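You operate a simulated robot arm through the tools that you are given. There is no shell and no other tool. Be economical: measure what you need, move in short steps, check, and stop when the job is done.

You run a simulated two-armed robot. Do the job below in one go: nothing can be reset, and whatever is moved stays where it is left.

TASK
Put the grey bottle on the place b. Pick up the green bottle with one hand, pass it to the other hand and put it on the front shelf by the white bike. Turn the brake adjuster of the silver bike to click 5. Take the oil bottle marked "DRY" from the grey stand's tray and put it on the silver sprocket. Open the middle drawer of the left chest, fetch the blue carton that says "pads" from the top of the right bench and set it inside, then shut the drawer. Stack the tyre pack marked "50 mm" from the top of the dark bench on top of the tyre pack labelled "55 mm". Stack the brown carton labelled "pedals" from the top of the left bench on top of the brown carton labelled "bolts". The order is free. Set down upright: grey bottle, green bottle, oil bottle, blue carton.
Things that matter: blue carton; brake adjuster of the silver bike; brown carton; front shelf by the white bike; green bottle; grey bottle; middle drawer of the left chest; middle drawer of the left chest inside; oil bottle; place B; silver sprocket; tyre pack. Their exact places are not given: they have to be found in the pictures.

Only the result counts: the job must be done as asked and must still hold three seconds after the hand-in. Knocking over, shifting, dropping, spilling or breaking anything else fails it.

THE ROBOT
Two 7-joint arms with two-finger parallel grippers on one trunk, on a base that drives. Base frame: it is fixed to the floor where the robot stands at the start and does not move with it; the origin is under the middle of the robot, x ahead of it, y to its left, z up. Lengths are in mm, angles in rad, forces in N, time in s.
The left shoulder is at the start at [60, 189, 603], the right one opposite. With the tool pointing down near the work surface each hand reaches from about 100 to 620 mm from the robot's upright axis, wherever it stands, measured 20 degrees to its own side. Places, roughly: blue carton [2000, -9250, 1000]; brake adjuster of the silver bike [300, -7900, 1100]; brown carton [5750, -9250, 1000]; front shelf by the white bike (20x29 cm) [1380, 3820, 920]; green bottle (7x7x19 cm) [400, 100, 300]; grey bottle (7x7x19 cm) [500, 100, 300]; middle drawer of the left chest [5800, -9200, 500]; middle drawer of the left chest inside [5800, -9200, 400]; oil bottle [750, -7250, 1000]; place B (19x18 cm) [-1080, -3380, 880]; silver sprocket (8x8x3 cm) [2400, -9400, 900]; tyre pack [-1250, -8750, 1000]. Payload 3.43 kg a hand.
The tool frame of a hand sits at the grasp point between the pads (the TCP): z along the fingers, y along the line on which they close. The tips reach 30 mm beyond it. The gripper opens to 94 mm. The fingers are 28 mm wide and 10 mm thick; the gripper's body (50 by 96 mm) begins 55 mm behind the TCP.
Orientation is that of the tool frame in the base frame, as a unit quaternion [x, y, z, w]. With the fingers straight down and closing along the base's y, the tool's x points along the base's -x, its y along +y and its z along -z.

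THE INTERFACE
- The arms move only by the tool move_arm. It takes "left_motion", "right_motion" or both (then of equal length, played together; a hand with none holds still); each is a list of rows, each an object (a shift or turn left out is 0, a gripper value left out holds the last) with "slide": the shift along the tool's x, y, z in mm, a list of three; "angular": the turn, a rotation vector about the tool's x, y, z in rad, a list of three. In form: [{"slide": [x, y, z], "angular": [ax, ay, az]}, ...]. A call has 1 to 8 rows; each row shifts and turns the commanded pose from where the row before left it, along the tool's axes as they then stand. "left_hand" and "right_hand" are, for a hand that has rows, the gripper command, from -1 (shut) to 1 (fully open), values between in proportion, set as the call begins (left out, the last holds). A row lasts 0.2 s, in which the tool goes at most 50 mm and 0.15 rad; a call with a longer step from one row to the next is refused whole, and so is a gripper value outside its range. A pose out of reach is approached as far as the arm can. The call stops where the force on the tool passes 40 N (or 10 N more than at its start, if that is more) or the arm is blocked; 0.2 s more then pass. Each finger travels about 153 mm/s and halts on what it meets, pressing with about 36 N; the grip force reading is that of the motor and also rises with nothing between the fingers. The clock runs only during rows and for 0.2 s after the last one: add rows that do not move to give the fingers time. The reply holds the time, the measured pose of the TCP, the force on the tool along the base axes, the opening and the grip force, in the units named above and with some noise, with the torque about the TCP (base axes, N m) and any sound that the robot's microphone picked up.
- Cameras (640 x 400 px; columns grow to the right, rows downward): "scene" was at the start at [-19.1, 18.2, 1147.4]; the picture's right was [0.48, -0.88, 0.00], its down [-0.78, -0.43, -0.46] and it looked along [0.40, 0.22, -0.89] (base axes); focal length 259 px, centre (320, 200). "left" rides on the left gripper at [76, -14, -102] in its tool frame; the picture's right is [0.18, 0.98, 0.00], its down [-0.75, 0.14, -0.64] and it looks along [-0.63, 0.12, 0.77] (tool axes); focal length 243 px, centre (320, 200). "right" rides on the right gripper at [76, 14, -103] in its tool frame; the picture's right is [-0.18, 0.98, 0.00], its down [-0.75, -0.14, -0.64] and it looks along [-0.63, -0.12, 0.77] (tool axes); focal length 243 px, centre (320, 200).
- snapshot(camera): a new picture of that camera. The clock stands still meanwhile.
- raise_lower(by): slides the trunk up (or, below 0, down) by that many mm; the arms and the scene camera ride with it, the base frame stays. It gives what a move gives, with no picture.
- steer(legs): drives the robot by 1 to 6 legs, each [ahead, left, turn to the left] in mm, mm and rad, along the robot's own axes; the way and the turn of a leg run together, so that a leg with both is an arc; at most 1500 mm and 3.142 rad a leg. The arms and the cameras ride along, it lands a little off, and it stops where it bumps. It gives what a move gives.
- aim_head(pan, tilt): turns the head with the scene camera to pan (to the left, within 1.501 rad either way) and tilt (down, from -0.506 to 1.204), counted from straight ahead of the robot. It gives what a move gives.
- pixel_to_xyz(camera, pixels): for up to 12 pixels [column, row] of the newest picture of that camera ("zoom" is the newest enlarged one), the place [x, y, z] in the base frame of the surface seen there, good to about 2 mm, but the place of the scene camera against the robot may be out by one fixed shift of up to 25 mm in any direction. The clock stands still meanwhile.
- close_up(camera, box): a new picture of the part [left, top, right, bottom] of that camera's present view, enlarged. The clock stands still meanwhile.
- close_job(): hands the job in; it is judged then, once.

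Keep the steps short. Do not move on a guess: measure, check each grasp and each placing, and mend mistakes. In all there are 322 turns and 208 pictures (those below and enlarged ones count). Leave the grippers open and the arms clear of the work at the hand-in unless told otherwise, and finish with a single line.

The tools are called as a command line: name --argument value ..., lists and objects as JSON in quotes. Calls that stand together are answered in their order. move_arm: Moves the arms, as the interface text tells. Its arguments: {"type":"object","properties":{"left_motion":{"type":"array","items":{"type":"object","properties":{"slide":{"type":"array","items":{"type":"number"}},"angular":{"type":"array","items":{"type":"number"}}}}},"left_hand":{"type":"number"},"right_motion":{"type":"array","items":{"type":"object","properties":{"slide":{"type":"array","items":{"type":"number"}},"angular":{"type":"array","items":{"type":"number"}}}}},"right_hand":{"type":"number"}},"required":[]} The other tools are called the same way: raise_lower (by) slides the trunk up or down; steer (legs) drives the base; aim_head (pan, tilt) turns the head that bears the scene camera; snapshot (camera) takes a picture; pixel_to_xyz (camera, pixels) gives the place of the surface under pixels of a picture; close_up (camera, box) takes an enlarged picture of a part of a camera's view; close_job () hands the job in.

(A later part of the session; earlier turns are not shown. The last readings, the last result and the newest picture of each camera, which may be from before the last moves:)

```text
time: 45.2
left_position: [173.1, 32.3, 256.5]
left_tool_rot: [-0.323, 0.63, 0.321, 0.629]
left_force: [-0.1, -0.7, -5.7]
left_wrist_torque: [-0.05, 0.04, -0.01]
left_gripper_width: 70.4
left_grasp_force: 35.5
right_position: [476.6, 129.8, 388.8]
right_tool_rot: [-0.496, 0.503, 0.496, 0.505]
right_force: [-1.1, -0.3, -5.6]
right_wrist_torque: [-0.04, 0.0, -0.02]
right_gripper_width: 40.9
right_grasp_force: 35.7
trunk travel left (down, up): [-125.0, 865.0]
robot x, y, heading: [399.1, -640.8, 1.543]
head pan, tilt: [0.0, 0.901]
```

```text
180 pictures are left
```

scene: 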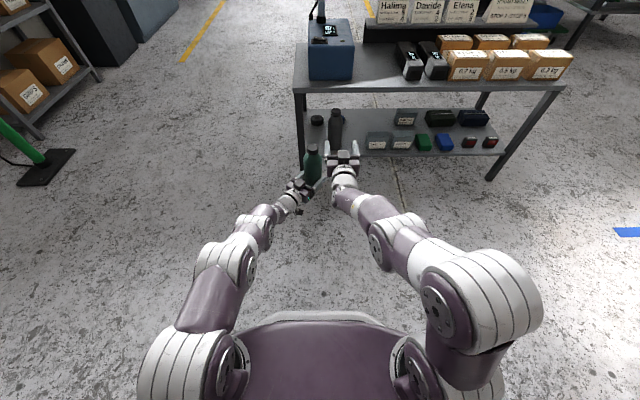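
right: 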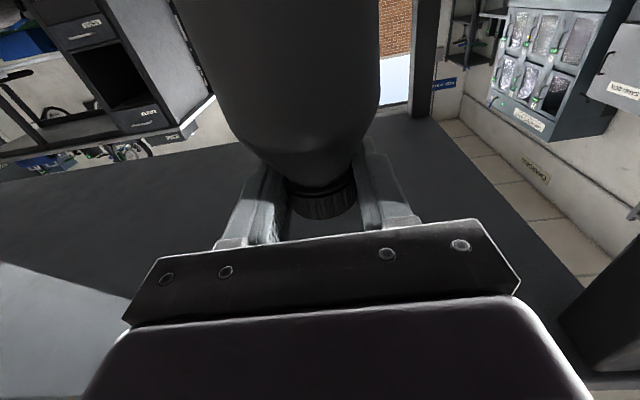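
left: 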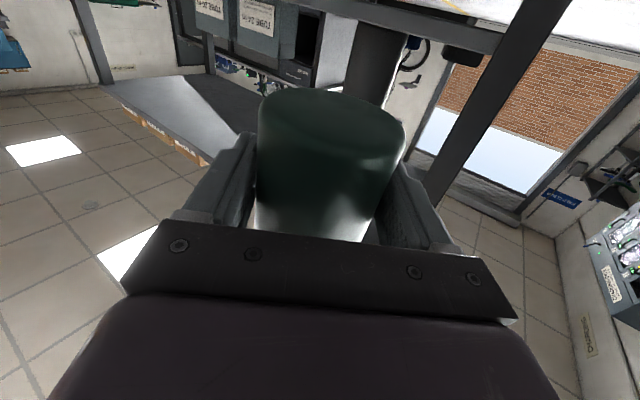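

Grey bottle lifted. Withdraw, back off, raise the trunk and look around for the way.

move_arm --right_motion '[{"slide": [0, 0, -35]}, {"slide": [0, 0, -35]}, {"slide": [0, 0, -35]}, {}]'

steer --legs '[[-250, 0, 0]]'

raise_lower --by 700

aim_head --pan 1.5 --tilt 0.5

snapshot --camera "scene"

aim_head --pan -1.5 --tilt 0.5

snapshot --camera "scene"

```text
time: 46.2
left_position: [174.0, 31.5, 255.7]
left_tool_rot: [-0.323, 0.631, 0.319, 0.629]
left_force: [0.4, 0.1, -6.5]
left_wrist_torque: [-0.05, 0.03, -0.01]
left_gripper_width: 70.4
left_grasp_force: 35.7
right_position: [476.0, 23.5, 390.7]
right_tool_rot: [-0.496, 0.504, 0.496, 0.505]
right_force: [-0.8, -0.3, -6.2]
right_wrist_torque: [-0.06, 0.01, -0.02]
right_gripper_width: 38.9
right_grasp_force: 35.9
trunk travel left (down, up): [-125.0, 865.0]
robot x, y, heading: [396.2, -645.0, 1.552]
head pan, tilt: [0.0, 0.901]
```

```text
time: 48.0
left_position: [170.4, -217.6, 256.2]
left_tool_rot: [-0.32, 0.631, 0.319, 0.63]
left_force: [0.1, 0.4, -5.9]
left_wrist_torque: [-0.02, 0.0, -0.02]
left_gripper_width: 69.9
left_grasp_force: 35.8
right_position: [471.5, -225.9, 391.1]
right_tool_rot: [-0.495, 0.505, 0.495, 0.505]
right_force: [0.0, -0.3, -5.4]
right_wrist_torque: [-0.06, 0.01, -0.01]
right_gripper_width: 39.2
right_grasp_force: 36.0
trunk travel left (down, up): [-125.0, 865.0]
robot x, y, heading: [390.7, -888.2, 1.54]
head pan, tilt: [0.0, 0.901]
```

```text
refused: 700 is not a number from -400 to 400
```

```text
time: 49.6
left_position: [170.1, -217.1, 255.8]
left_tool_rot: [-0.322, 0.631, 0.319, 0.63]
left_force: [-0.2, 0.1, -7.1]
left_wrist_torque: [-0.01, 0.0, 0.02]
left_gripper_width: 70.3
left_grasp_force: 35.7
right_position: [472.9, -227.1, 391.0]
right_tool_rot: [-0.495, 0.504, 0.494, 0.507]
right_force: [0.3, -1.5, -5.7]
right_wrist_torque: [-0.06, -0.01, 0.04]
right_gripper_width: 39.1
right_grasp_force: 35.8
trunk travel left (down, up): [-125.0, 865.0]
robot x, y, heading: [391.3, -893.6, 1.54]
head pan, tilt: [1.499, 0.499]
```

```text
179 pictures are left
```

scene: 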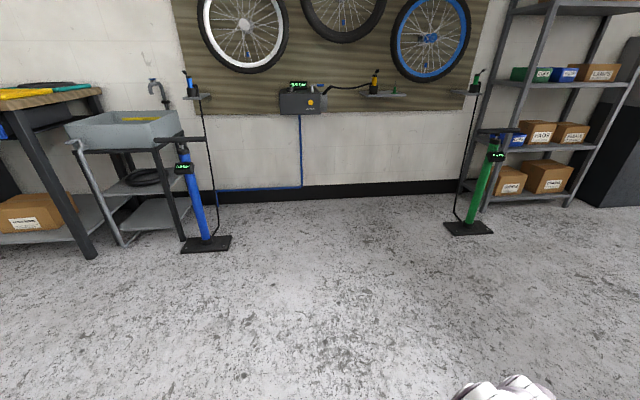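

```text
time: 52.2
left_position: [169.3, -217.1, 255.7]
left_tool_rot: [-0.321, 0.631, 0.319, 0.63]
left_force: [-0.2, 0.2, -6.0]
left_wrist_torque: [-0.06, 0.02, -0.01]
left_gripper_width: 70.2
left_grasp_force: 36.0
right_position: [472.2, -225.9, 391.4]
right_tool_rot: [-0.495, 0.504, 0.495, 0.506]
right_force: [0.7, -0.4, -5.8]
right_wrist_torque: [-0.07, -0.02, -0.03]
right_gripper_width: 39.1
right_grasp_force: 35.9
trunk travel left (down, up): [-125.0, 865.0]
robot x, y, heading: [389.4, -889.9, 1.54]
head pan, tilt: [-1.499, 0.499]
```

```text
178 pictures are left
```

scene: 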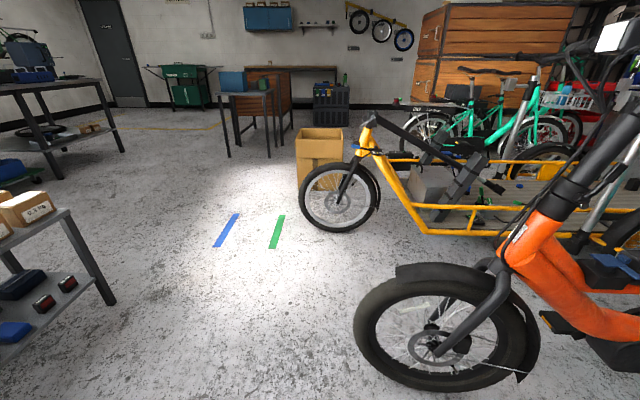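

Bikes lie behind to the right; open floor to the left. I'll shift left 500, turn left, raise trunk and look toward place B.

steer --legs '[[0, 500, 0], [0, 0, 1.571]]'

raise_lower --by 400

raise_lower --by 310

aim_head --pan 0.9 --tilt 0.45

snapshot --camera "scene"

```text
time: 59.1
left_position: [-807.9, -1082.0, 256.7]
left_tool_rot: [0.672, -0.223, -0.67, -0.224]
left_force: [-0.2, -0.1, -6.1]
left_wrist_torque: [-0.07, -0.04, 0.04]
left_gripper_width: 70.1
left_grasp_force: 36.0
right_position: [-794.5, -779.0, 390.9]
right_tool_rot: [-0.705, 0.011, 0.709, 0.013]
right_force: [-0.3, -0.6, 0.4]
right_wrist_torque: [0.02, -0.02, -0.04]
right_gripper_width: 0.0
right_grasp_force: 32.6
trunk travel left (down, up): [-125.0, 865.0]
robot x, y, heading: [-131.0, -869.9, 3.095]
head pan, tilt: [-1.499, 0.499]
```

```text
time: 62.9
left_position: [-805.2, -1082.2, 655.4]
left_tool_rot: [0.671, -0.225, -0.669, -0.225]
left_force: [0.0, -0.6, -5.7]
left_wrist_torque: [-0.02, -0.06, -0.02]
left_gripper_width: 69.7
left_grasp_force: 35.9
right_position: [-793.7, -779.5, 790.7]
right_tool_rot: [-0.706, 0.011, 0.708, 0.013]
right_force: [-0.8, 0.2, 0.0]
right_wrist_torque: [-0.02, -0.01, 0.03]
right_gripper_width: 0.0
right_grasp_force: 33.3
trunk travel left (down, up): [-525.0, 465.0]
robot x, y, heading: [-130.6, -870.5, 3.096]
head pan, tilt: [-1.499, 0.499]
```

```text
time: 66.0
left_position: [-806.6, -1082.2, 966.3]
left_tool_rot: [0.672, -0.224, -0.669, -0.225]
left_force: [-0.1, -0.1, -5.9]
left_wrist_torque: [-0.03, -0.06, 0.03]
left_gripper_width: 70.0
left_grasp_force: 36.3
right_position: [-795.0, -779.5, 1101.3]
right_tool_rot: [-0.706, 0.011, 0.708, 0.012]
right_force: [0.3, -0.9, 1.2]
right_wrist_torque: [0.02, -0.02, -0.01]
right_gripper_width: 0.0
right_grasp_force: 33.4
trunk travel left (down, up): [-835.0, 155.0]
robot x, y, heading: [-131.1, -874.9, 3.094]
head pan, tilt: [-1.499, 0.499]
```

```text
time: 68.2
left_position: [-808.5, -1082.9, 967.3]
left_tool_rot: [0.671, -0.224, -0.67, -0.225]
left_force: [0.6, -1.3, -5.8]
left_wrist_torque: [-0.03, -0.03, -0.01]
left_gripper_width: 69.8
left_grasp_force: 35.8
right_position: [-794.4, -780.4, 1101.1]
right_tool_rot: [-0.706, 0.012, 0.708, 0.013]
right_force: [-0.5, 0.3, 0.0]
right_wrist_torque: [0.01, 0.0, 0.01]
right_gripper_width: 0.0
right_grasp_force: 33.4
trunk travel left (down, up): [-835.0, 155.0]
robot x, y, heading: [-133.2, -870.7, 3.094]
head pan, tilt: [0.901, 0.45]
```

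```text
177 pictures are left
```

scene: 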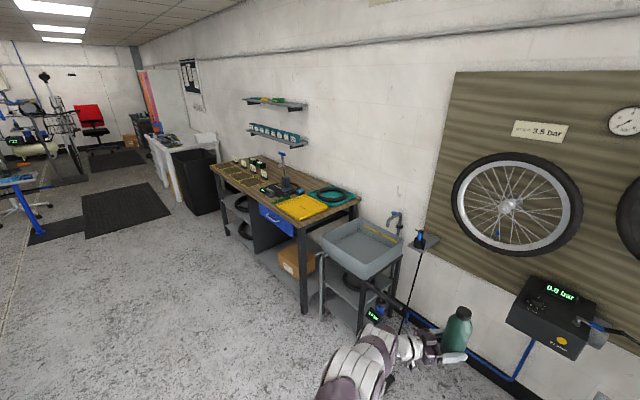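

The right hand lost the grey bottle (width 0). I'll look for it on the floor.

aim_head --pan -0.9 --tilt 0.8

snapshot --camera "scene"

aim_head --pan -1.5 --tilt 0.9

snapshot --camera "scene"

```text
time: 70.0
left_position: [-807.4, -1082.0, 966.1]
left_tool_rot: [0.672, -0.223, -0.669, -0.224]
left_force: [0.5, 0.6, -6.3]
left_wrist_torque: [-0.03, -0.03, 0.0]
left_gripper_width: 69.9
left_grasp_force: 36.2
right_position: [-794.8, -779.4, 1101.0]
right_tool_rot: [-0.706, 0.011, 0.708, 0.012]
right_force: [-0.3, -0.5, 0.3]
right_wrist_torque: [-0.01, 0.0, -0.01]
right_gripper_width: 0.0
right_grasp_force: 32.2
trunk travel left (down, up): [-835.0, 155.0]
robot x, y, heading: [-129.4, -872.7, 3.097]
head pan, tilt: [-0.901, 0.799]
```

```text
176 pictures are left
```

scene: 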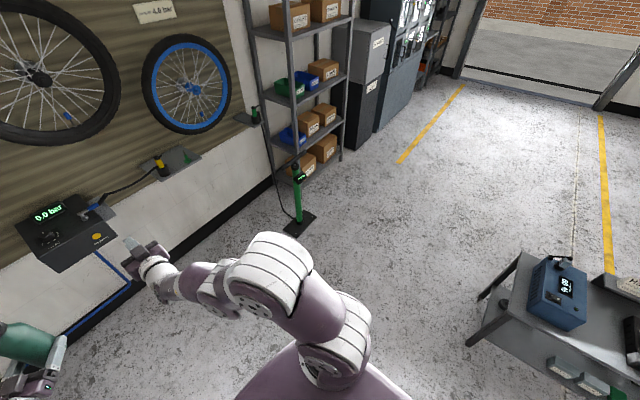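

```text
time: 71.0
left_position: [-806.9, -1082.0, 966.7]
left_tool_rot: [0.672, -0.223, -0.67, -0.224]
left_force: [-0.3, 0.3, -6.3]
left_wrist_torque: [-0.03, -0.01, 0.03]
left_gripper_width: 69.7
left_grasp_force: 35.9
right_position: [-793.5, -778.8, 1101.4]
right_tool_rot: [-0.706, 0.012, 0.708, 0.013]
right_force: [0.2, 0.9, 0.4]
right_wrist_torque: [0.0, 0.01, 0.0]
right_gripper_width: 0.2
right_grasp_force: 33.3
trunk travel left (down, up): [-835.0, 155.0]
robot x, y, heading: [-125.3, -869.6, 3.098]
head pan, tilt: [-1.499, 0.901]
```

```text
175 pictures are left
```

scene: 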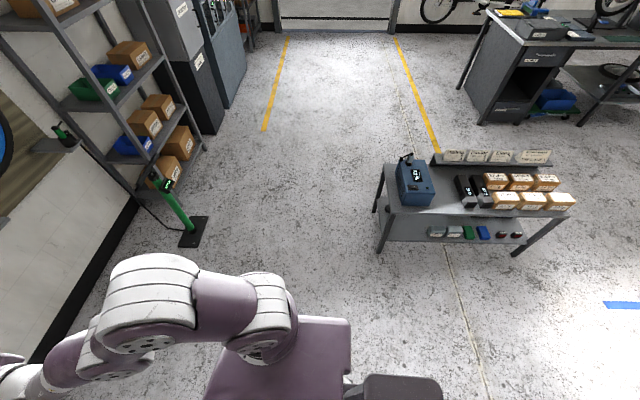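

aim_head --pan 0.1 --tilt 1.1

snapshot --camera "scene"

snapshot --camera "right"

aim_head --pan 1.5 --tilt 0.9

snapshot --camera "scene"

```text
time: 72.7
left_position: [-808.9, -1082.5, 967.0]
left_tool_rot: [0.672, -0.223, -0.669, -0.224]
left_force: [-0.8, 0.1, -6.2]
left_wrist_torque: [-0.03, -0.03, 0.0]
left_gripper_width: 69.7
left_grasp_force: 36.8
right_position: [-795.4, -778.9, 1101.5]
right_tool_rot: [-0.706, 0.012, 0.708, 0.013]
right_force: [-0.4, -0.3, -0.2]
right_wrist_torque: [0.0, 0.01, 0.0]
right_gripper_width: 0.0
right_grasp_force: 33.1
trunk travel left (down, up): [-835.0, 155.0]
robot x, y, heading: [-127.6, -872.0, 3.094]
head pan, tilt: [0.099, 1.1]
```

```text
174 pictures are left
```

scene: 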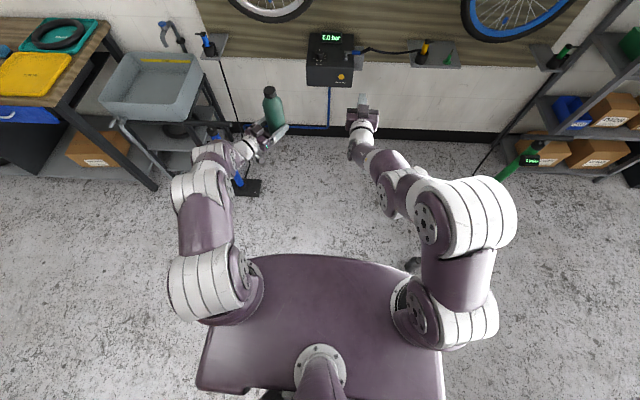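

```text
173 pictures are left
```

right: 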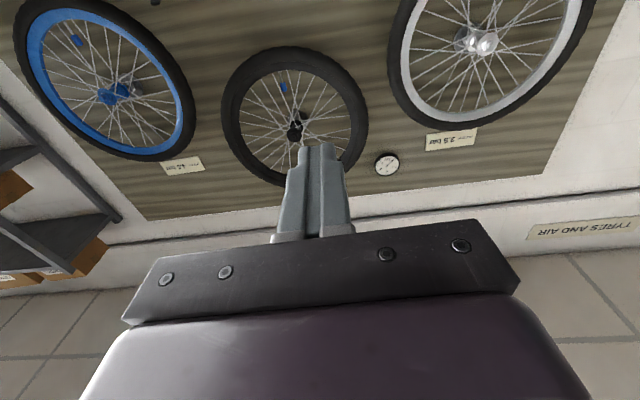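

```text
time: 74.2
left_position: [-807.1, -1082.4, 965.7]
left_tool_rot: [0.672, -0.224, -0.67, -0.225]
left_force: [-0.6, 0.4, -6.3]
left_wrist_torque: [-0.03, -0.05, 0.01]
left_gripper_width: 69.8
left_grasp_force: 36.0
right_position: [-793.9, -779.3, 1101.9]
right_tool_rot: [-0.706, 0.011, 0.708, 0.013]
right_force: [0.0, -0.2, 0.1]
right_wrist_torque: [0.01, -0.02, -0.04]
right_gripper_width: 0.1
right_grasp_force: 33.1
trunk travel left (down, up): [-835.0, 155.0]
robot x, y, heading: [-126.7, -870.2, 3.1]
head pan, tilt: [1.499, 0.901]
```

```text
172 pictures are left
```

scene: 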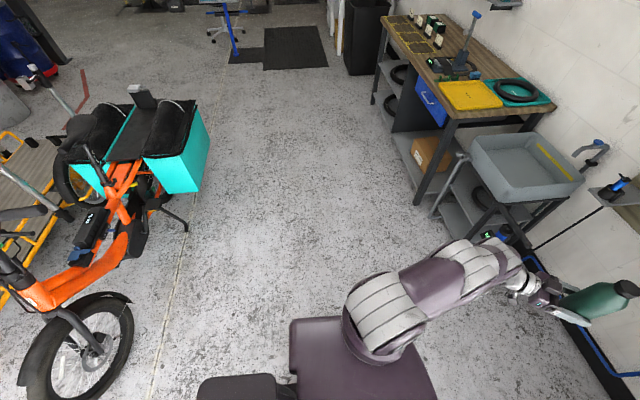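

A dark object is at (412,265) of the forward view, near the right shoulder – probably the bottle. Look again.

aim_head --pan -0.3 --tilt 1.2

snapshot --camera "scene"

```text
time: 76.0
left_position: [-807.9, -1081.6, 965.6]
left_tool_rot: [0.672, -0.224, -0.669, -0.225]
left_force: [-0.2, -0.2, -5.6]
left_wrist_torque: [0.01, -0.07, -0.03]
left_gripper_width: 69.6
left_grasp_force: 35.5
right_position: [-794.9, -779.1, 1102.0]
right_tool_rot: [-0.706, 0.011, 0.708, 0.013]
right_force: [-0.1, 1.2, 0.1]
right_wrist_torque: [-0.03, 0.01, 0.0]
right_gripper_width: 0.2
right_grasp_force: 32.7
trunk travel left (down, up): [-835.0, 155.0]
robot x, y, heading: [-130.9, -871.1, 3.097]
head pan, tilt: [-0.3, 1.201]
```

```text
171 pictures are left
```

scene: 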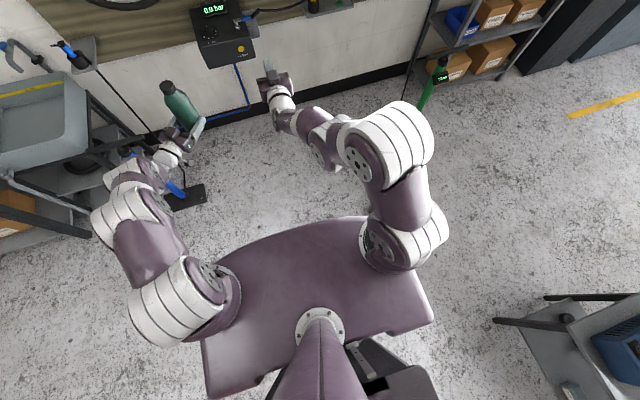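

aim_head --pan 0.1 --tilt 1.1

close_up --camera "scene" --box '[330, 200, 490, 300]'

snapshot --camera "scene"

pixel_to_xyz --camera "scene" --pixels '[[412, 265], [409, 268], [415, 262], [398, 255], [380, 240]]'

```text
time: 76.8
left_position: [-808.2, -1082.1, 966.6]
left_tool_rot: [0.671, -0.225, -0.67, -0.225]
left_force: [-0.6, 0.0, -5.7]
left_wrist_torque: [-0.06, -0.03, 0.02]
left_gripper_width: 69.8
left_grasp_force: 35.9
right_position: [-794.4, -780.0, 1100.5]
right_tool_rot: [-0.706, 0.012, 0.708, 0.013]
right_force: [-0.2, -0.6, 0.5]
right_wrist_torque: [0.0, 0.01, 0.02]
right_gripper_width: 0.0
right_grasp_force: 33.2
trunk travel left (down, up): [-835.0, 155.0]
robot x, y, heading: [-129.5, -869.1, 3.096]
head pan, tilt: [0.099, 1.1]
```

```text
4.00 times, centred on (410, 250) of scene
```

zoom: 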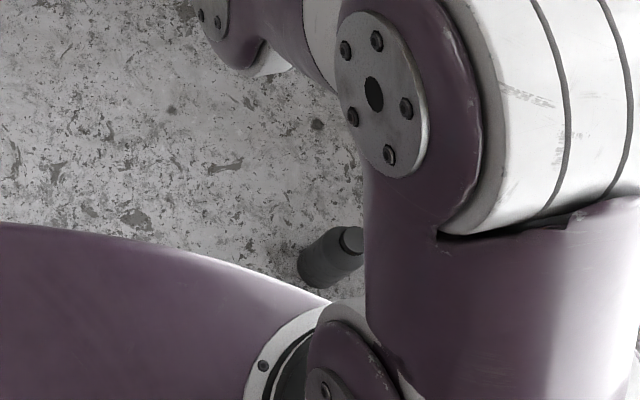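

```text
169 pictures are left
```

scene: 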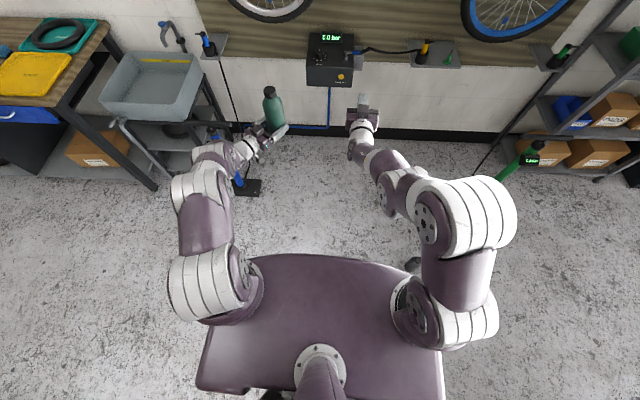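

```text
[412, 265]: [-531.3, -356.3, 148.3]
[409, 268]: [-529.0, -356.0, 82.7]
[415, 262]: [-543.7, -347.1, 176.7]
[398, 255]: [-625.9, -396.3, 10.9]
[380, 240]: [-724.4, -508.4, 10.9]
```

The grey bottle stands upright on the floor near (-540,-355). I'll measure nearby obstacles.

pixel_to_xyz --camera "scene" --pixels '[[255, 190], [502, 178], [330, 130], [480, 130], [150, 185], [210, 125], [590, 160], [340, 75], [545, 60], [215, 50], [60, 110], [560, 250]]'

```text
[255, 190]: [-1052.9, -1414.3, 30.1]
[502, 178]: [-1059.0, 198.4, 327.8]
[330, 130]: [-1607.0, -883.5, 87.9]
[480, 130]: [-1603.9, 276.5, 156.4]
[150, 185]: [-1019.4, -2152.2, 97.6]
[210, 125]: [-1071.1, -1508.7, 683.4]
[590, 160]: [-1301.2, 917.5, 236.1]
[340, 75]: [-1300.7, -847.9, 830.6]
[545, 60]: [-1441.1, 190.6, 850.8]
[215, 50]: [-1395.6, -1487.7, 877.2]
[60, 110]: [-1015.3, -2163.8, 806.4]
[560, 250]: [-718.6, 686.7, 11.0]
```

Bottle position is clear of obstacles. Turn right to face it, and shift left so it lies ahead of the right arm.

steer --legs '[[0, 0, -1.525], [0, 560, 0]]'

move_arm --right_motion '[{"slide": [0, 0, -45], "angular": [0, 0.15, 0]}, {"slide": [0, 0, -45], "angular": [0, 0.15, 0]}, {"slide": [-10, 0, -40], "angular": [0, 0.15, 0]}, {"slide": [0, 0, -30], "angular": [0, 0.15, 0]}, {"slide": [0, 0, -30], "angular": [0, 0.15, 0]}, {}]' --right_hand 1

aim_head --pan 0 --tilt 0.9

snapshot --camera "scene"

```text
time: 83.8
left_position: [-938.8, -208.1, 965.8]
left_tool_rot: [-0.331, 0.626, 0.33, 0.625]
left_force: [-0.1, -0.7, -6.1]
left_wrist_torque: [-0.06, 0.04, 0.0]
left_gripper_width: 69.6
left_grasp_force: 35.5
right_position: [-635.1, -207.2, 1102.1]
right_tool_rot: [-0.503, 0.496, 0.504, 0.498]
right_force: [0.1, 0.2, 0.2]
right_wrist_torque: [0.0, -0.03, -0.02]
right_gripper_width: 0.0
right_grasp_force: 32.9
trunk travel left (down, up): [-835.0, 155.0]
robot x, y, heading: [-698.2, -872.4, 1.575]
head pan, tilt: [0.099, 1.1]
```

```text
time: 85.2
left_position: [-937.9, -207.8, 966.2]
left_tool_rot: [-0.332, 0.625, 0.33, 0.624]
left_force: [0.2, 0.2, -7.1]
left_wrist_torque: [-0.05, 0.04, 0.03]
left_gripper_width: 69.7
left_grasp_force: 36.0
right_position: [-632.7, -382.4, 1158.4]
right_tool_rot: [0.653, -0.644, -0.283, -0.281]
right_force: [-0.4, 0.1, -0.3]
right_wrist_torque: [0.0, 0.01, 0.01]
right_gripper_width: 94.3
right_grasp_force: 0.0
trunk travel left (down, up): [-835.0, 155.0]
robot x, y, heading: [-694.4, -874.9, 1.576]
head pan, tilt: [0.099, 1.1]
```

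```text
time: 85.9
left_position: [-938.4, -208.5, 966.3]
left_tool_rot: [-0.332, 0.626, 0.329, 0.624]
left_force: [-0.1, -0.6, -6.3]
left_wrist_torque: [-0.05, 0.03, 0.0]
left_gripper_width: 69.5
left_grasp_force: 35.9
right_position: [-633.4, -382.4, 1159.4]
right_tool_rot: [0.653, -0.643, -0.285, -0.281]
right_force: [0.9, -0.3, 0.0]
right_wrist_torque: [0.02, 0.01, 0.01]
right_gripper_width: 94.3
right_grasp_force: 0.2
trunk travel left (down, up): [-835.0, 155.0]
robot x, y, heading: [-695.0, -875.3, 1.575]
head pan, tilt: [0.0, 0.901]
```

```text
168 pictures are left
```

scene: 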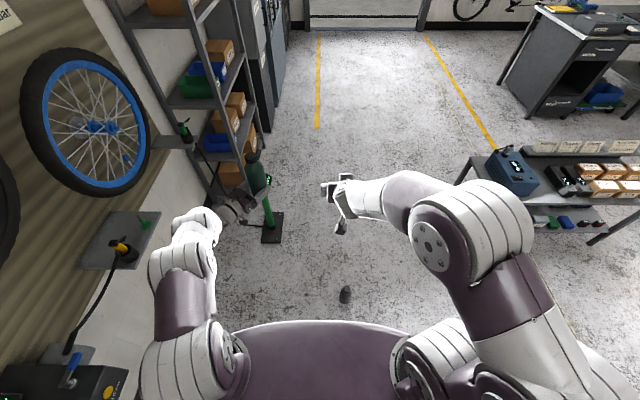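

close_up --camera "scene" --box '[295, 260, 395, 325]'

pixel_to_xyz --camera "scene" --pixels '[[345, 291], [345, 297], [345, 302], [340, 297], [350, 297], [320, 290], [270, 235], [255, 185]]'

```text
6.15 times, centred on (345, 292) of scene
```

zoom: 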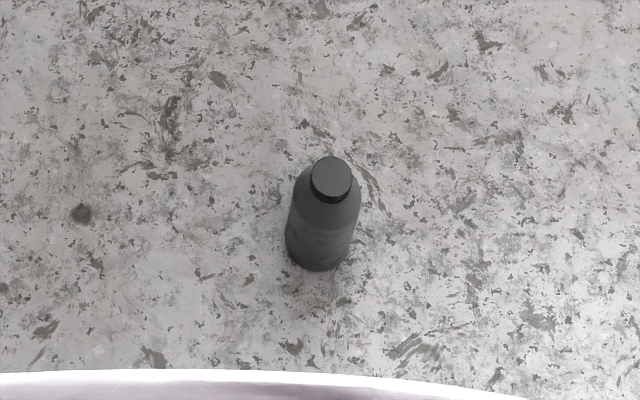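

```text
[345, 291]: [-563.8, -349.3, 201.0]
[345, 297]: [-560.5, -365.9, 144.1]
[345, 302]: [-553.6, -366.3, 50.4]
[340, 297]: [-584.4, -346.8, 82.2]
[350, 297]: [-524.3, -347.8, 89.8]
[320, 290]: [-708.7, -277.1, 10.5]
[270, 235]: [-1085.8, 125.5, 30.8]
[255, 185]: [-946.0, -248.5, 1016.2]
```

Lower the trunk 700 mm, then look with the right camera.

raise_lower --by -400

raise_lower --by -300

snapshot --camera "right"

```text
time: 89.8
left_position: [-937.7, -208.0, 566.8]
left_tool_rot: [-0.332, 0.625, 0.331, 0.624]
left_force: [-1.0, 0.4, -6.7]
left_wrist_torque: [-0.06, 0.04, 0.0]
left_gripper_width: 69.3
left_grasp_force: 36.1
right_position: [-632.7, -382.7, 758.7]
right_tool_rot: [0.653, -0.643, -0.285, -0.281]
right_force: [1.0, -0.4, -0.3]
right_wrist_torque: [0.01, -0.01, 0.0]
right_gripper_width: 94.0
right_grasp_force: 0.1
trunk travel left (down, up): [-435.0, 555.0]
robot x, y, heading: [-691.9, -875.3, 1.574]
head pan, tilt: [0.0, 0.901]
```

```text
time: 92.8
left_position: [-937.4, -209.3, 265.5]
left_tool_rot: [-0.332, 0.625, 0.33, 0.625]
left_force: [-0.1, 0.0, -6.5]
left_wrist_torque: [-0.05, 0.01, 0.02]
left_gripper_width: 69.7
left_grasp_force: 35.6
right_position: [-633.1, -382.5, 459.0]
right_tool_rot: [0.652, -0.644, -0.284, -0.282]
right_force: [-1.1, 0.4, -0.1]
right_wrist_torque: [0.0, 0.02, -0.01]
right_gripper_width: 93.9
right_grasp_force: 0.1
trunk travel left (down, up): [-135.0, 855.0]
robot x, y, heading: [-692.3, -870.7, 1.571]
head pan, tilt: [0.0, 0.901]
```

```text
166 pictures are left
```

right: 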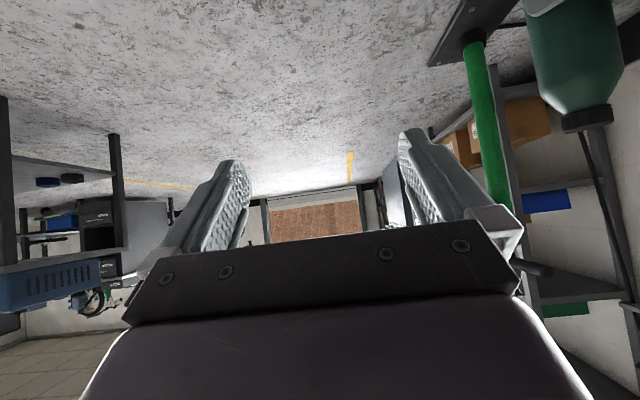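

I'll lower the hand straight down in a standoff behind the bottle, then view.

move_arm --right_motion '[{"slide": [30, -25, 15]}, {"slide": [33, -25, 20]}, {"slide": [33, -26, 20]}, {"slide": [33, 0, 20]}, {"slide": [33, 0, 25]}, {"slide": [33, 0, 30]}, {"slide": [32, 0, 30]}, {}]'

snapshot --camera "right"

```text
time: 94.5
left_position: [-937.4, -208.0, 266.8]
left_tool_rot: [-0.332, 0.625, 0.33, 0.624]
left_force: [0.5, -0.6, -5.5]
left_wrist_torque: [-0.04, 0.02, 0.03]
left_gripper_width: 69.5
left_grasp_force: 35.7
right_position: [-556.5, -397.7, 225.9]
right_tool_rot: [0.659, -0.64, -0.269, -0.29]
right_force: [0.2, -0.6, -0.2]
right_wrist_torque: [-0.04, 0.0, 0.01]
right_gripper_width: 94.1
right_grasp_force: 0.1
right hand out of reach, approached as far as the arm can: row 5, 6, 7
trunk travel left (down, up): [-135.0, 855.0]
robot x, y, heading: [-694.5, -873.9, 1.571]
head pan, tilt: [0.0, 0.901]
```

```text
165 pictures are left
```

right: 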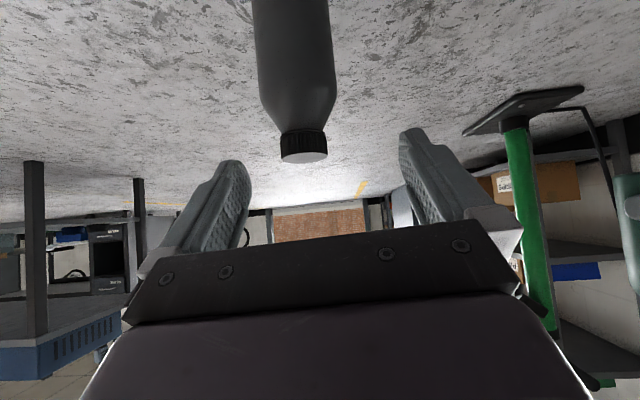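

pixel_to_xyz --camera "right" --pixels '[[304, 145], [282, 143], [326, 140], [295, 60], [270, 60], [325, 60], [304, 157]]'

```text
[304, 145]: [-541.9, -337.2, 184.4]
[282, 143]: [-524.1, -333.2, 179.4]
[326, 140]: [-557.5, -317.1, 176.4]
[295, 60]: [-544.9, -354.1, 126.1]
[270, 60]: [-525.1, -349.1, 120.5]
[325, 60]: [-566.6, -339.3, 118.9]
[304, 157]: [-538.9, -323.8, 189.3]
```

Bottle axis ≈(-541,-320). Back off 100 mm, lower trunk 115 mm, and re-check.

steer --legs '[[-100, 0, 0]]'

raise_lower --by -115

move_arm --right_motion '[{"slide": [-10, -8, 12]}, {"slide": [-10, -8, 12]}, {}]'

snapshot --camera "right"

```text
time: 95.7
left_position: [-936.7, -306.8, 266.3]
left_tool_rot: [-0.332, 0.625, 0.33, 0.624]
left_force: [0.7, 0.2, -6.9]
left_wrist_torque: [-0.02, 0.04, 0.0]
left_gripper_width: 69.6
left_grasp_force: 36.3
right_position: [-556.9, -497.0, 226.0]
right_tool_rot: [0.659, -0.64, -0.27, -0.29]
right_force: [-0.2, -0.4, -0.2]
right_wrist_torque: [0.0, 0.02, 0.01]
right_gripper_width: 93.6
right_grasp_force: 0.0
trunk travel left (down, up): [-135.0, 855.0]
robot x, y, heading: [-692.0, -973.7, 1.567]
head pan, tilt: [0.0, 0.901]
```

```text
time: 97.2
left_position: [-937.0, -307.2, 150.7]
left_tool_rot: [-0.332, 0.625, 0.33, 0.624]
left_force: [-0.3, 0.9, -5.9]
left_wrist_torque: [-0.04, 0.04, 0.0]
left_gripper_width: 69.3
left_grasp_force: 36.1
right_position: [-557.2, -496.8, 111.0]
right_tool_rot: [0.659, -0.64, -0.269, -0.29]
right_force: [0.7, 0.3, 0.0]
right_wrist_torque: [0.0, -0.01, -0.02]
right_gripper_width: 93.9
right_grasp_force: 0.1
trunk travel left (down, up): [-20.0, 970.0]
robot x, y, heading: [-696.8, -972.3, 1.576]
head pan, tilt: [0.0, 0.901]
```

```text
time: 98.0
left_position: [-937.8, -307.0, 150.2]
left_tool_rot: [-0.332, 0.626, 0.329, 0.625]
left_force: [0.4, 0.2, -5.5]
left_wrist_torque: [-0.05, 0.04, 0.01]
left_gripper_width: 69.3
left_grasp_force: 35.6
right_position: [-553.6, -488.0, 109.7]
right_tool_rot: [0.658, -0.64, -0.269, -0.291]
right_force: [-0.6, 0.7, -0.3]
right_wrist_torque: [-0.02, 0.01, 0.01]
right_gripper_width: 93.9
right_grasp_force: 0.1
right hand out of reach, approached as far as the arm can: row 1, 2
trunk travel left (down, up): [-20.0, 970.0]
robot x, y, heading: [-697.5, -974.8, 1.569]
head pan, tilt: [0.0, 0.901]
```

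```text
164 pictures are left
```

right: 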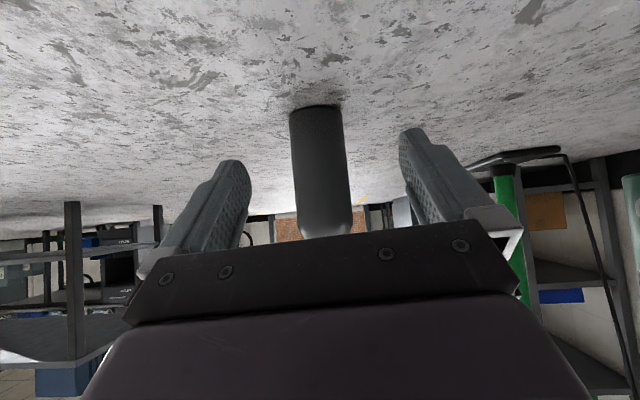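

Bottle is between the fingers ahead. Move forward 120 mm horizontally and check.

move_arm --right_motion '[{"slide": [-20, 0, 22]}, {"slide": [-20, 0, 22]}, {"slide": [-20, 0, 22]}, {"slide": [-20, 0, 22]}, {}]'

snapshot --camera "right"

```text
time: 99.2
left_position: [-937.7, -306.4, 151.0]
left_tool_rot: [-0.332, 0.625, 0.33, 0.624]
left_force: [0.2, 0.5, -5.9]
left_wrist_torque: [-0.04, 0.03, 0.01]
left_gripper_width: 69.6
left_grasp_force: 36.1
right_position: [-555.6, -368.2, 108.6]
right_tool_rot: [0.658, -0.64, -0.27, -0.29]
right_force: [0.6, 0.3, 0.0]
right_wrist_torque: [0.0, 0.03, 0.06]
right_gripper_width: 94.3
right_grasp_force: 0.0
trunk travel left (down, up): [-20.0, 970.0]
robot x, y, heading: [-693.6, -968.4, 1.571]
head pan, tilt: [0.0, 0.901]
```

```text
163 pictures are left
```

right: 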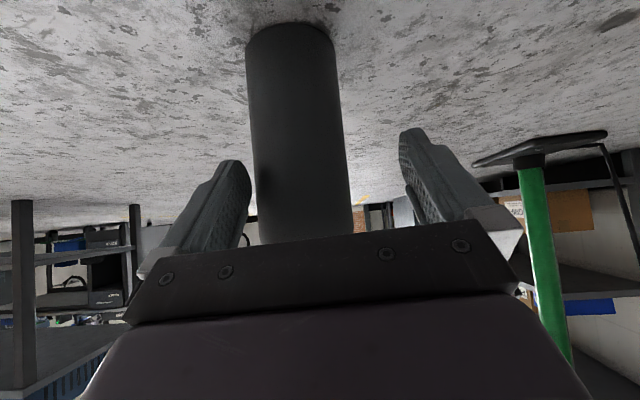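

Shift 13 mm right to centre, then forward ~48 and down 12.

move_arm --right_motion '[{"slide": [0, -13, 0]}, {"slide": [-12, 0, 21]}, {"slide": [-12, 0, 22]}, {}]'

move_arm --right_motion '[{}, {}, {}]' --right_hand -1

snapshot --camera "right"

```text
time: 100.2
left_position: [-936.0, -306.7, 150.7]
left_tool_rot: [-0.332, 0.626, 0.329, 0.625]
left_force: [0.1, 0.1, -6.4]
left_wrist_torque: [-0.04, 0.01, -0.02]
left_gripper_width: 69.3
left_grasp_force: 36.3
right_position: [-545.9, -321.6, 98.6]
right_tool_rot: [0.659, -0.64, -0.27, -0.289]
right_force: [-0.7, -1.0, -1.3]
right_wrist_torque: [0.07, -0.02, 0.01]
right_gripper_width: 94.0
right_grasp_force: 0.1
trunk travel left (down, up): [-20.0, 970.0]
robot x, y, heading: [-694.8, -973.4, 1.576]
head pan, tilt: [0.0, 0.901]
```

```text
time: 101.0
left_position: [-936.6, -306.9, 151.2]
left_tool_rot: [-0.332, 0.625, 0.33, 0.624]
left_force: [-0.6, -0.9, -5.9]
left_wrist_torque: [-0.06, 0.01, 0.01]
left_gripper_width: 69.4
left_grasp_force: 35.7
right_position: [-545.3, -322.1, 98.8]
right_tool_rot: [0.658, -0.64, -0.27, -0.291]
right_force: [0.4, 2.3, 2.8]
right_wrist_torque: [0.29, 0.19, -0.07]
right_gripper_width: 71.1
right_grasp_force: 35.9
trunk travel left (down, up): [-20.0, 970.0]
robot x, y, heading: [-691.9, -974.9, 1.576]
head pan, tilt: [0.0, 0.901]
```

```text
162 pictures are left
```

right: 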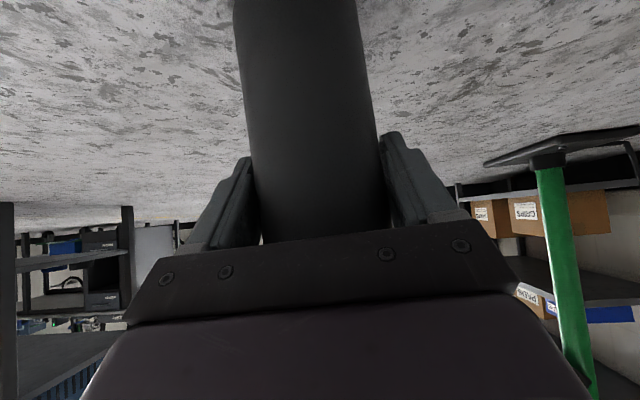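

Body grip 71 mm. Raise the trunk by 400 and check.

raise_lower --by 400

raise_lower --by 400

aim_head --pan 0 --tilt 0.9

snapshot --camera "scene"

```text
time: 104.8
left_position: [-936.4, -306.4, 550.4]
left_tool_rot: [-0.332, 0.626, 0.328, 0.624]
left_force: [-0.3, 0.6, -7.1]
left_wrist_torque: [-0.02, 0.03, 0.0]
left_gripper_width: 69.3
left_grasp_force: 36.2
right_position: [-545.9, -321.9, 496.6]
right_tool_rot: [0.659, -0.64, -0.27, -0.29]
right_force: [-1.0, 0.9, -5.9]
right_wrist_torque: [-0.05, 0.03, 0.01]
right_gripper_width: 71.0
right_grasp_force: 35.6
trunk travel left (down, up): [-420.0, 570.0]
robot x, y, heading: [-695.8, -971.6, 1.574]
head pan, tilt: [0.0, 0.901]
```

```text
time: 108.6
left_position: [-937.3, -304.3, 951.7]
left_tool_rot: [-0.331, 0.626, 0.329, 0.625]
left_force: [-0.5, 0.2, -5.2]
left_wrist_torque: [-0.03, 0.0, 0.0]
left_gripper_width: 69.4
left_grasp_force: 36.4
right_position: [-546.1, -321.2, 896.5]
right_tool_rot: [0.66, -0.639, -0.269, -0.289]
right_force: [0.5, 0.8, -6.0]
right_wrist_torque: [-0.02, 0.0, -0.02]
right_gripper_width: 71.2
right_grasp_force: 35.3
trunk travel left (down, up): [-820.0, 170.0]
robot x, y, heading: [-692.7, -974.8, 1.571]
head pan, tilt: [0.0, 0.901]
```

```text
time: 109.2
left_position: [-936.5, -306.2, 951.2]
left_tool_rot: [-0.333, 0.625, 0.33, 0.624]
left_force: [-0.4, 0.1, -5.9]
left_wrist_torque: [-0.05, 0.05, -0.02]
left_gripper_width: 69.5
left_grasp_force: 35.7
right_position: [-544.1, -321.0, 897.4]
right_tool_rot: [0.659, -0.64, -0.27, -0.289]
right_force: [-0.1, -0.6, -5.8]
right_wrist_torque: [-0.02, 0.0, 0.02]
right_gripper_width: 71.1
right_grasp_force: 36.1
trunk travel left (down, up): [-820.0, 170.0]
robot x, y, heading: [-694.0, -972.5, 1.576]
head pan, tilt: [0.0, 0.901]
```

```text
161 pictures are left
```

scene: 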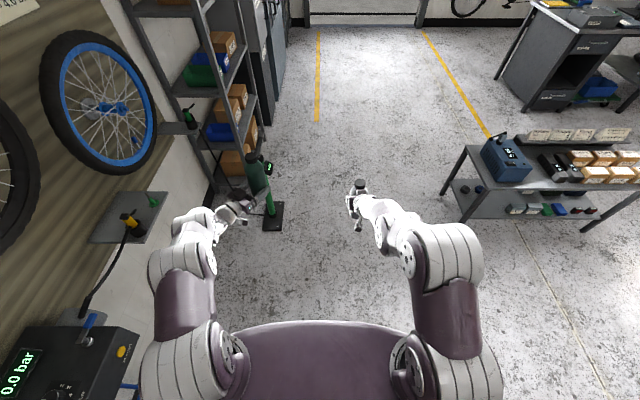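

Both bottles are held firmly by the body. Shift right 400, turn around to face -y, and look at the way to B.

steer --legs '[[0, -400, 0], [0, 0, 3.14]]'

aim_head --pan 0 --tilt 0.5

snapshot --camera "scene"

```text
time: 119.2
left_position: [-20.0, -1626.2, 950.2]
left_tool_rot: [0.616, 0.348, -0.615, 0.347]
left_force: [0.0, -0.5, -6.7]
left_wrist_torque: [0.03, -0.01, 0.02]
left_gripper_width: 69.1
left_grasp_force: 35.9
right_position: [-412.3, -1633.8, 898.1]
right_tool_rot: [0.622, 0.676, -0.282, 0.277]
right_force: [-1.0, 0.1, -6.3]
right_wrist_torque: [0.02, 0.03, 0.04]
right_gripper_width: 71.1
right_grasp_force: 36.2
trunk travel left (down, up): [-820.0, 170.0]
robot x, y, heading: [-298.2, -974.5, -1.51]
head pan, tilt: [0.0, 0.901]
```

```text
time: 120.0
left_position: [-20.3, -1627.1, 951.1]
left_tool_rot: [0.616, 0.349, -0.615, 0.347]
left_force: [0.8, -0.6, -6.7]
left_wrist_torque: [0.04, -0.07, 0.0]
left_gripper_width: 69.0
left_grasp_force: 36.0
right_position: [-412.5, -1632.1, 897.0]
right_tool_rot: [0.621, 0.677, -0.282, 0.278]
right_force: [0.2, -0.6, -6.8]
right_wrist_torque: [0.02, -0.03, -0.01]
right_gripper_width: 71.2
right_grasp_force: 36.3
trunk travel left (down, up): [-820.0, 170.0]
robot x, y, heading: [-298.5, -973.8, -1.516]
head pan, tilt: [0.0, 0.499]
```

```text
160 pictures are left
```

scene: 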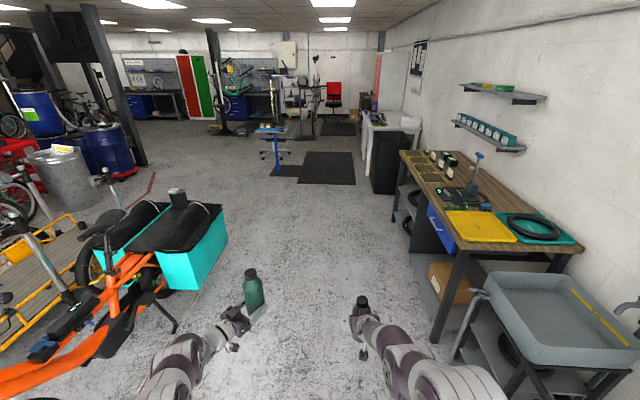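

close_up --camera "scene" --box '[380, 130, 560, 242]'

pixel_to_xyz --camera "scene" --pixels '[[420, 162], [428, 176], [436, 190], [225, 240], [175, 325], [455, 245], [400, 150], [385, 190], [490, 260], [300, 170], [440, 157], [470, 200]]'

```text
3.56 times, centred on (470, 186) of scene
```

zoom: 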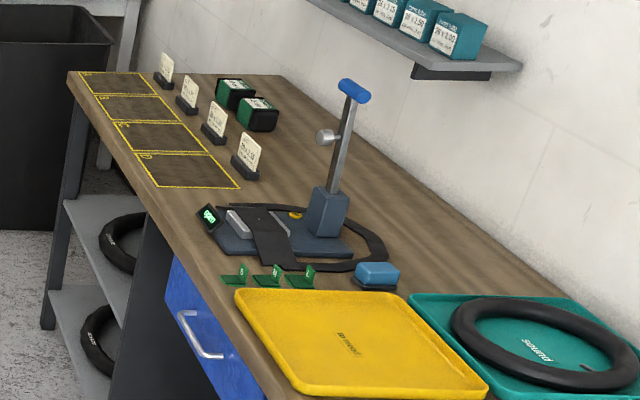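

```text
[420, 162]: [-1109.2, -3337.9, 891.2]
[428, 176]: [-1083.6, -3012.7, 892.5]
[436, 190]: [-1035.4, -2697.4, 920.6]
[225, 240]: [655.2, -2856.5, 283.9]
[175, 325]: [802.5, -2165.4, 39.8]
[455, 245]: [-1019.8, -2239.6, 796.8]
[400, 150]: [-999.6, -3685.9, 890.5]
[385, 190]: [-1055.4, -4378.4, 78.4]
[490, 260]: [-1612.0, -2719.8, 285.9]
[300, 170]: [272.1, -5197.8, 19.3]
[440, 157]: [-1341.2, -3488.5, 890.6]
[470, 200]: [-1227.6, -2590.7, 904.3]
```

Four marked places on the wooden bench; B near (-1080,-3380). Drive down the aisle, then turn right to face the bench.

steer --legs '[[0, 0, -0.057], [0, 140, 0], [1270, 0, 0], [1270, 0, 0], [0, 0, -1.571]]'

aim_head --pan 0 --tilt 0.75

snapshot --camera "scene"

```text
time: 137.6
left_position: [-798.8, -3774.4, 949.8]
left_tool_rot: [0.679, -0.199, -0.678, -0.199]
left_force: [0.8, 0.8, -6.5]
left_wrist_torque: [-0.03, -0.09, -0.01]
left_gripper_width: 68.3
left_grasp_force: 35.6
right_position: [-792.4, -3383.1, 897.4]
right_tool_rot: [0.918, 0.025, -0.395, -0.009]
right_force: [-1.0, 0.8, -6.0]
right_wrist_torque: [0.0, -0.06, -0.03]
right_gripper_width: 71.0
right_grasp_force: 36.4
trunk travel left (down, up): [-820.0, 170.0]
robot x, y, heading: [-139.6, -3518.3, -3.114]
head pan, tilt: [0.0, 0.499]
```

```text
time: 138.4
left_position: [-799.5, -3775.3, 950.1]
left_tool_rot: [0.679, -0.2, -0.677, -0.201]
left_force: [-0.4, 0.0, -6.5]
left_wrist_torque: [-0.06, -0.11, 0.01]
left_gripper_width: 68.4
left_grasp_force: 36.1
right_position: [-793.3, -3382.1, 897.1]
right_tool_rot: [0.918, 0.025, -0.396, -0.009]
right_force: [0.1, 0.3, -5.9]
right_wrist_torque: [0.0, -0.03, 0.0]
right_gripper_width: 71.3
right_grasp_force: 35.7
trunk travel left (down, up): [-820.0, 170.0]
robot x, y, heading: [-137.6, -3517.2, -3.117]
head pan, tilt: [0.0, 0.75]
```

```text
158 pictures are left
```

scene: 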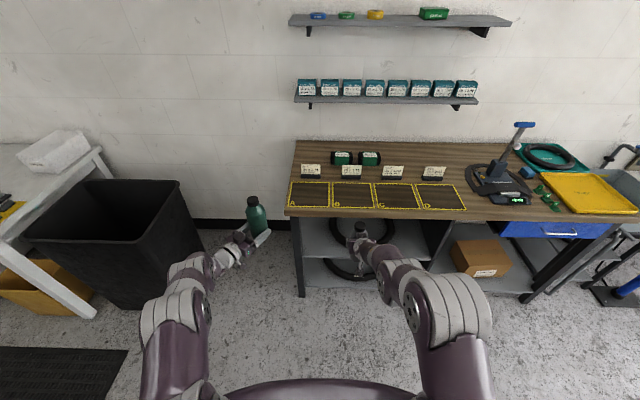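

Left grip width drifts (68.4 mm). Check the left camera and zoom on the places.

snapshot --camera "left"

close_up --camera "scene" --box '[220, 130, 480, 280]'

pixel_to_xyz --camera "scene" --pixels '[[330, 182], [376, 182], [378, 207], [331, 207], [353, 195], [352, 177], [305, 215], [361, 226], [300, 160], [335, 120]]'

```text
157 pictures are left
```

left: 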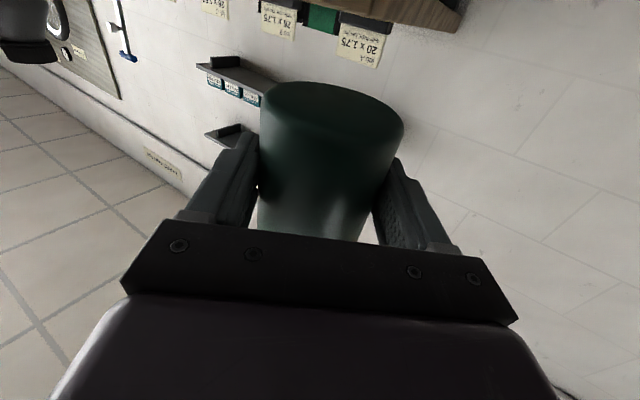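

```text
2.46 times, centred on (350, 205) of scene
```

zoom: 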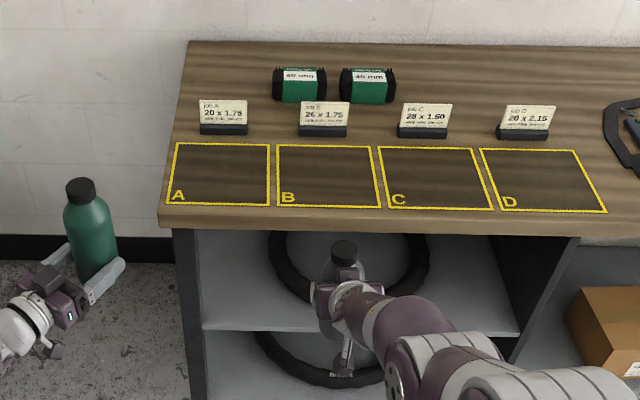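

```text
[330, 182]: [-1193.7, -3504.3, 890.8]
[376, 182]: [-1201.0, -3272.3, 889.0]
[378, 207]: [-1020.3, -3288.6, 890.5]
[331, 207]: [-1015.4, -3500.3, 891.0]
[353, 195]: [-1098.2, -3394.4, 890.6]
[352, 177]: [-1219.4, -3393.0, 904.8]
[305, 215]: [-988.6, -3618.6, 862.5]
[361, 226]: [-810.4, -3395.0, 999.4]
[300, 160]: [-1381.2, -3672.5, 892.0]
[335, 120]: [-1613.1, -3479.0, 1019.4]
```

snapshot --camera "right"

pixel_to_xyz --camera "right" --pixels '[[300, 20], [300, 100], [300, 180], [330, 100], [260, 100]]'

pixel_to_xyz --camera "left" --pixels '[[330, 110], [330, 150], [330, 190], [330, 220], [300, 150], [360, 150], [330, 92]]'

```text
155 pictures are left
```

right: 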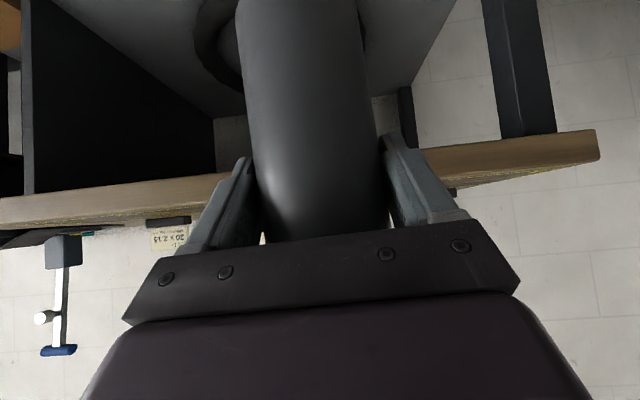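

```text
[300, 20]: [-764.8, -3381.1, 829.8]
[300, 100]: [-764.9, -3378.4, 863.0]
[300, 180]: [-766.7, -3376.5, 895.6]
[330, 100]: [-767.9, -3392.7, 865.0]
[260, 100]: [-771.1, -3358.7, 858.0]
```

```text
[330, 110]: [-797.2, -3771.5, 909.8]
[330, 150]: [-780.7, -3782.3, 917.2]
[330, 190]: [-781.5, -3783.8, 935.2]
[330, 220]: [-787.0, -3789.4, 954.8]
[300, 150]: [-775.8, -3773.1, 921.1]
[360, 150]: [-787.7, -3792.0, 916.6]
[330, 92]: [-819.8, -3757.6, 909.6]
```

Grey bottle is vertical, axis (-800,-3378). Raise 110 mm and drive forward 293 mm to bring it over B.

raise_lower --by 112

steer --legs '[[293, 0, -0.02]]'

snapshot --camera "scene"

snapshot --camera "right"

```text
time: 139.8
left_position: [-800.7, -3774.4, 1062.2]
left_tool_rot: [0.68, -0.2, -0.676, -0.201]
left_force: [0.5, -0.1, -6.0]
left_wrist_torque: [-0.01, -0.01, -0.02]
left_gripper_width: 68.4
left_grasp_force: 35.6
right_position: [-793.5, -3383.3, 1008.6]
right_tool_rot: [0.918, 0.025, -0.395, -0.009]
right_force: [-0.2, 0.3, -6.4]
right_wrist_torque: [0.02, -0.07, 0.02]
right_gripper_width: 71.0
right_grasp_force: 35.7
trunk travel left (down, up): [-932.0, 58.0]
robot x, y, heading: [-136.5, -3518.3, -3.113]
head pan, tilt: [0.0, 0.75]
```

```text
time: 141.8
left_position: [-1083.3, -3775.7, 1064.0]
left_tool_rot: [0.679, -0.202, -0.676, -0.203]
left_force: [-0.2, -1.0, -6.2]
left_wrist_torque: [-0.04, -0.07, 0.02]
left_gripper_width: 68.6
left_grasp_force: 35.7
right_position: [-1075.6, -3384.2, 1010.5]
right_tool_rot: [0.918, 0.021, -0.396, -0.011]
right_force: [0.0, -0.3, -5.8]
right_wrist_torque: [0.02, -0.08, 0.01]
right_gripper_width: 71.1
right_grasp_force: 36.1
trunk travel left (down, up): [-932.0, 58.0]
robot x, y, heading: [-423.6, -3522.1, -3.123]
head pan, tilt: [0.0, 0.75]
```

```text
154 pictures are left
```

scene: 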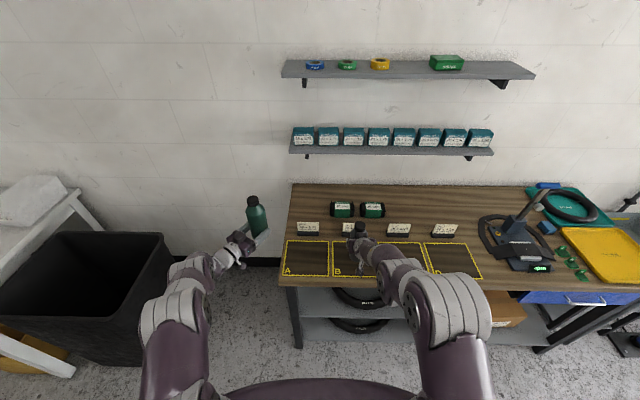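

```text
153 pictures are left
```

right: 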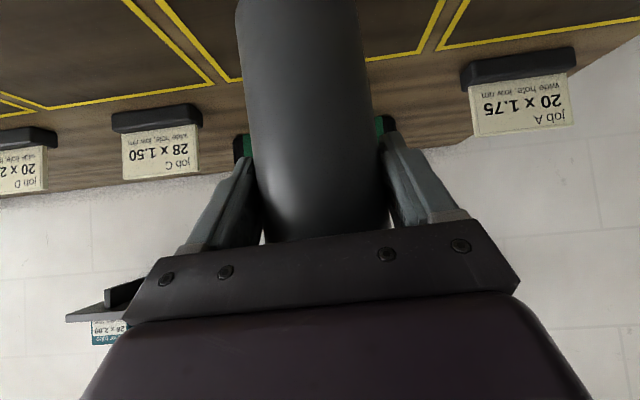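

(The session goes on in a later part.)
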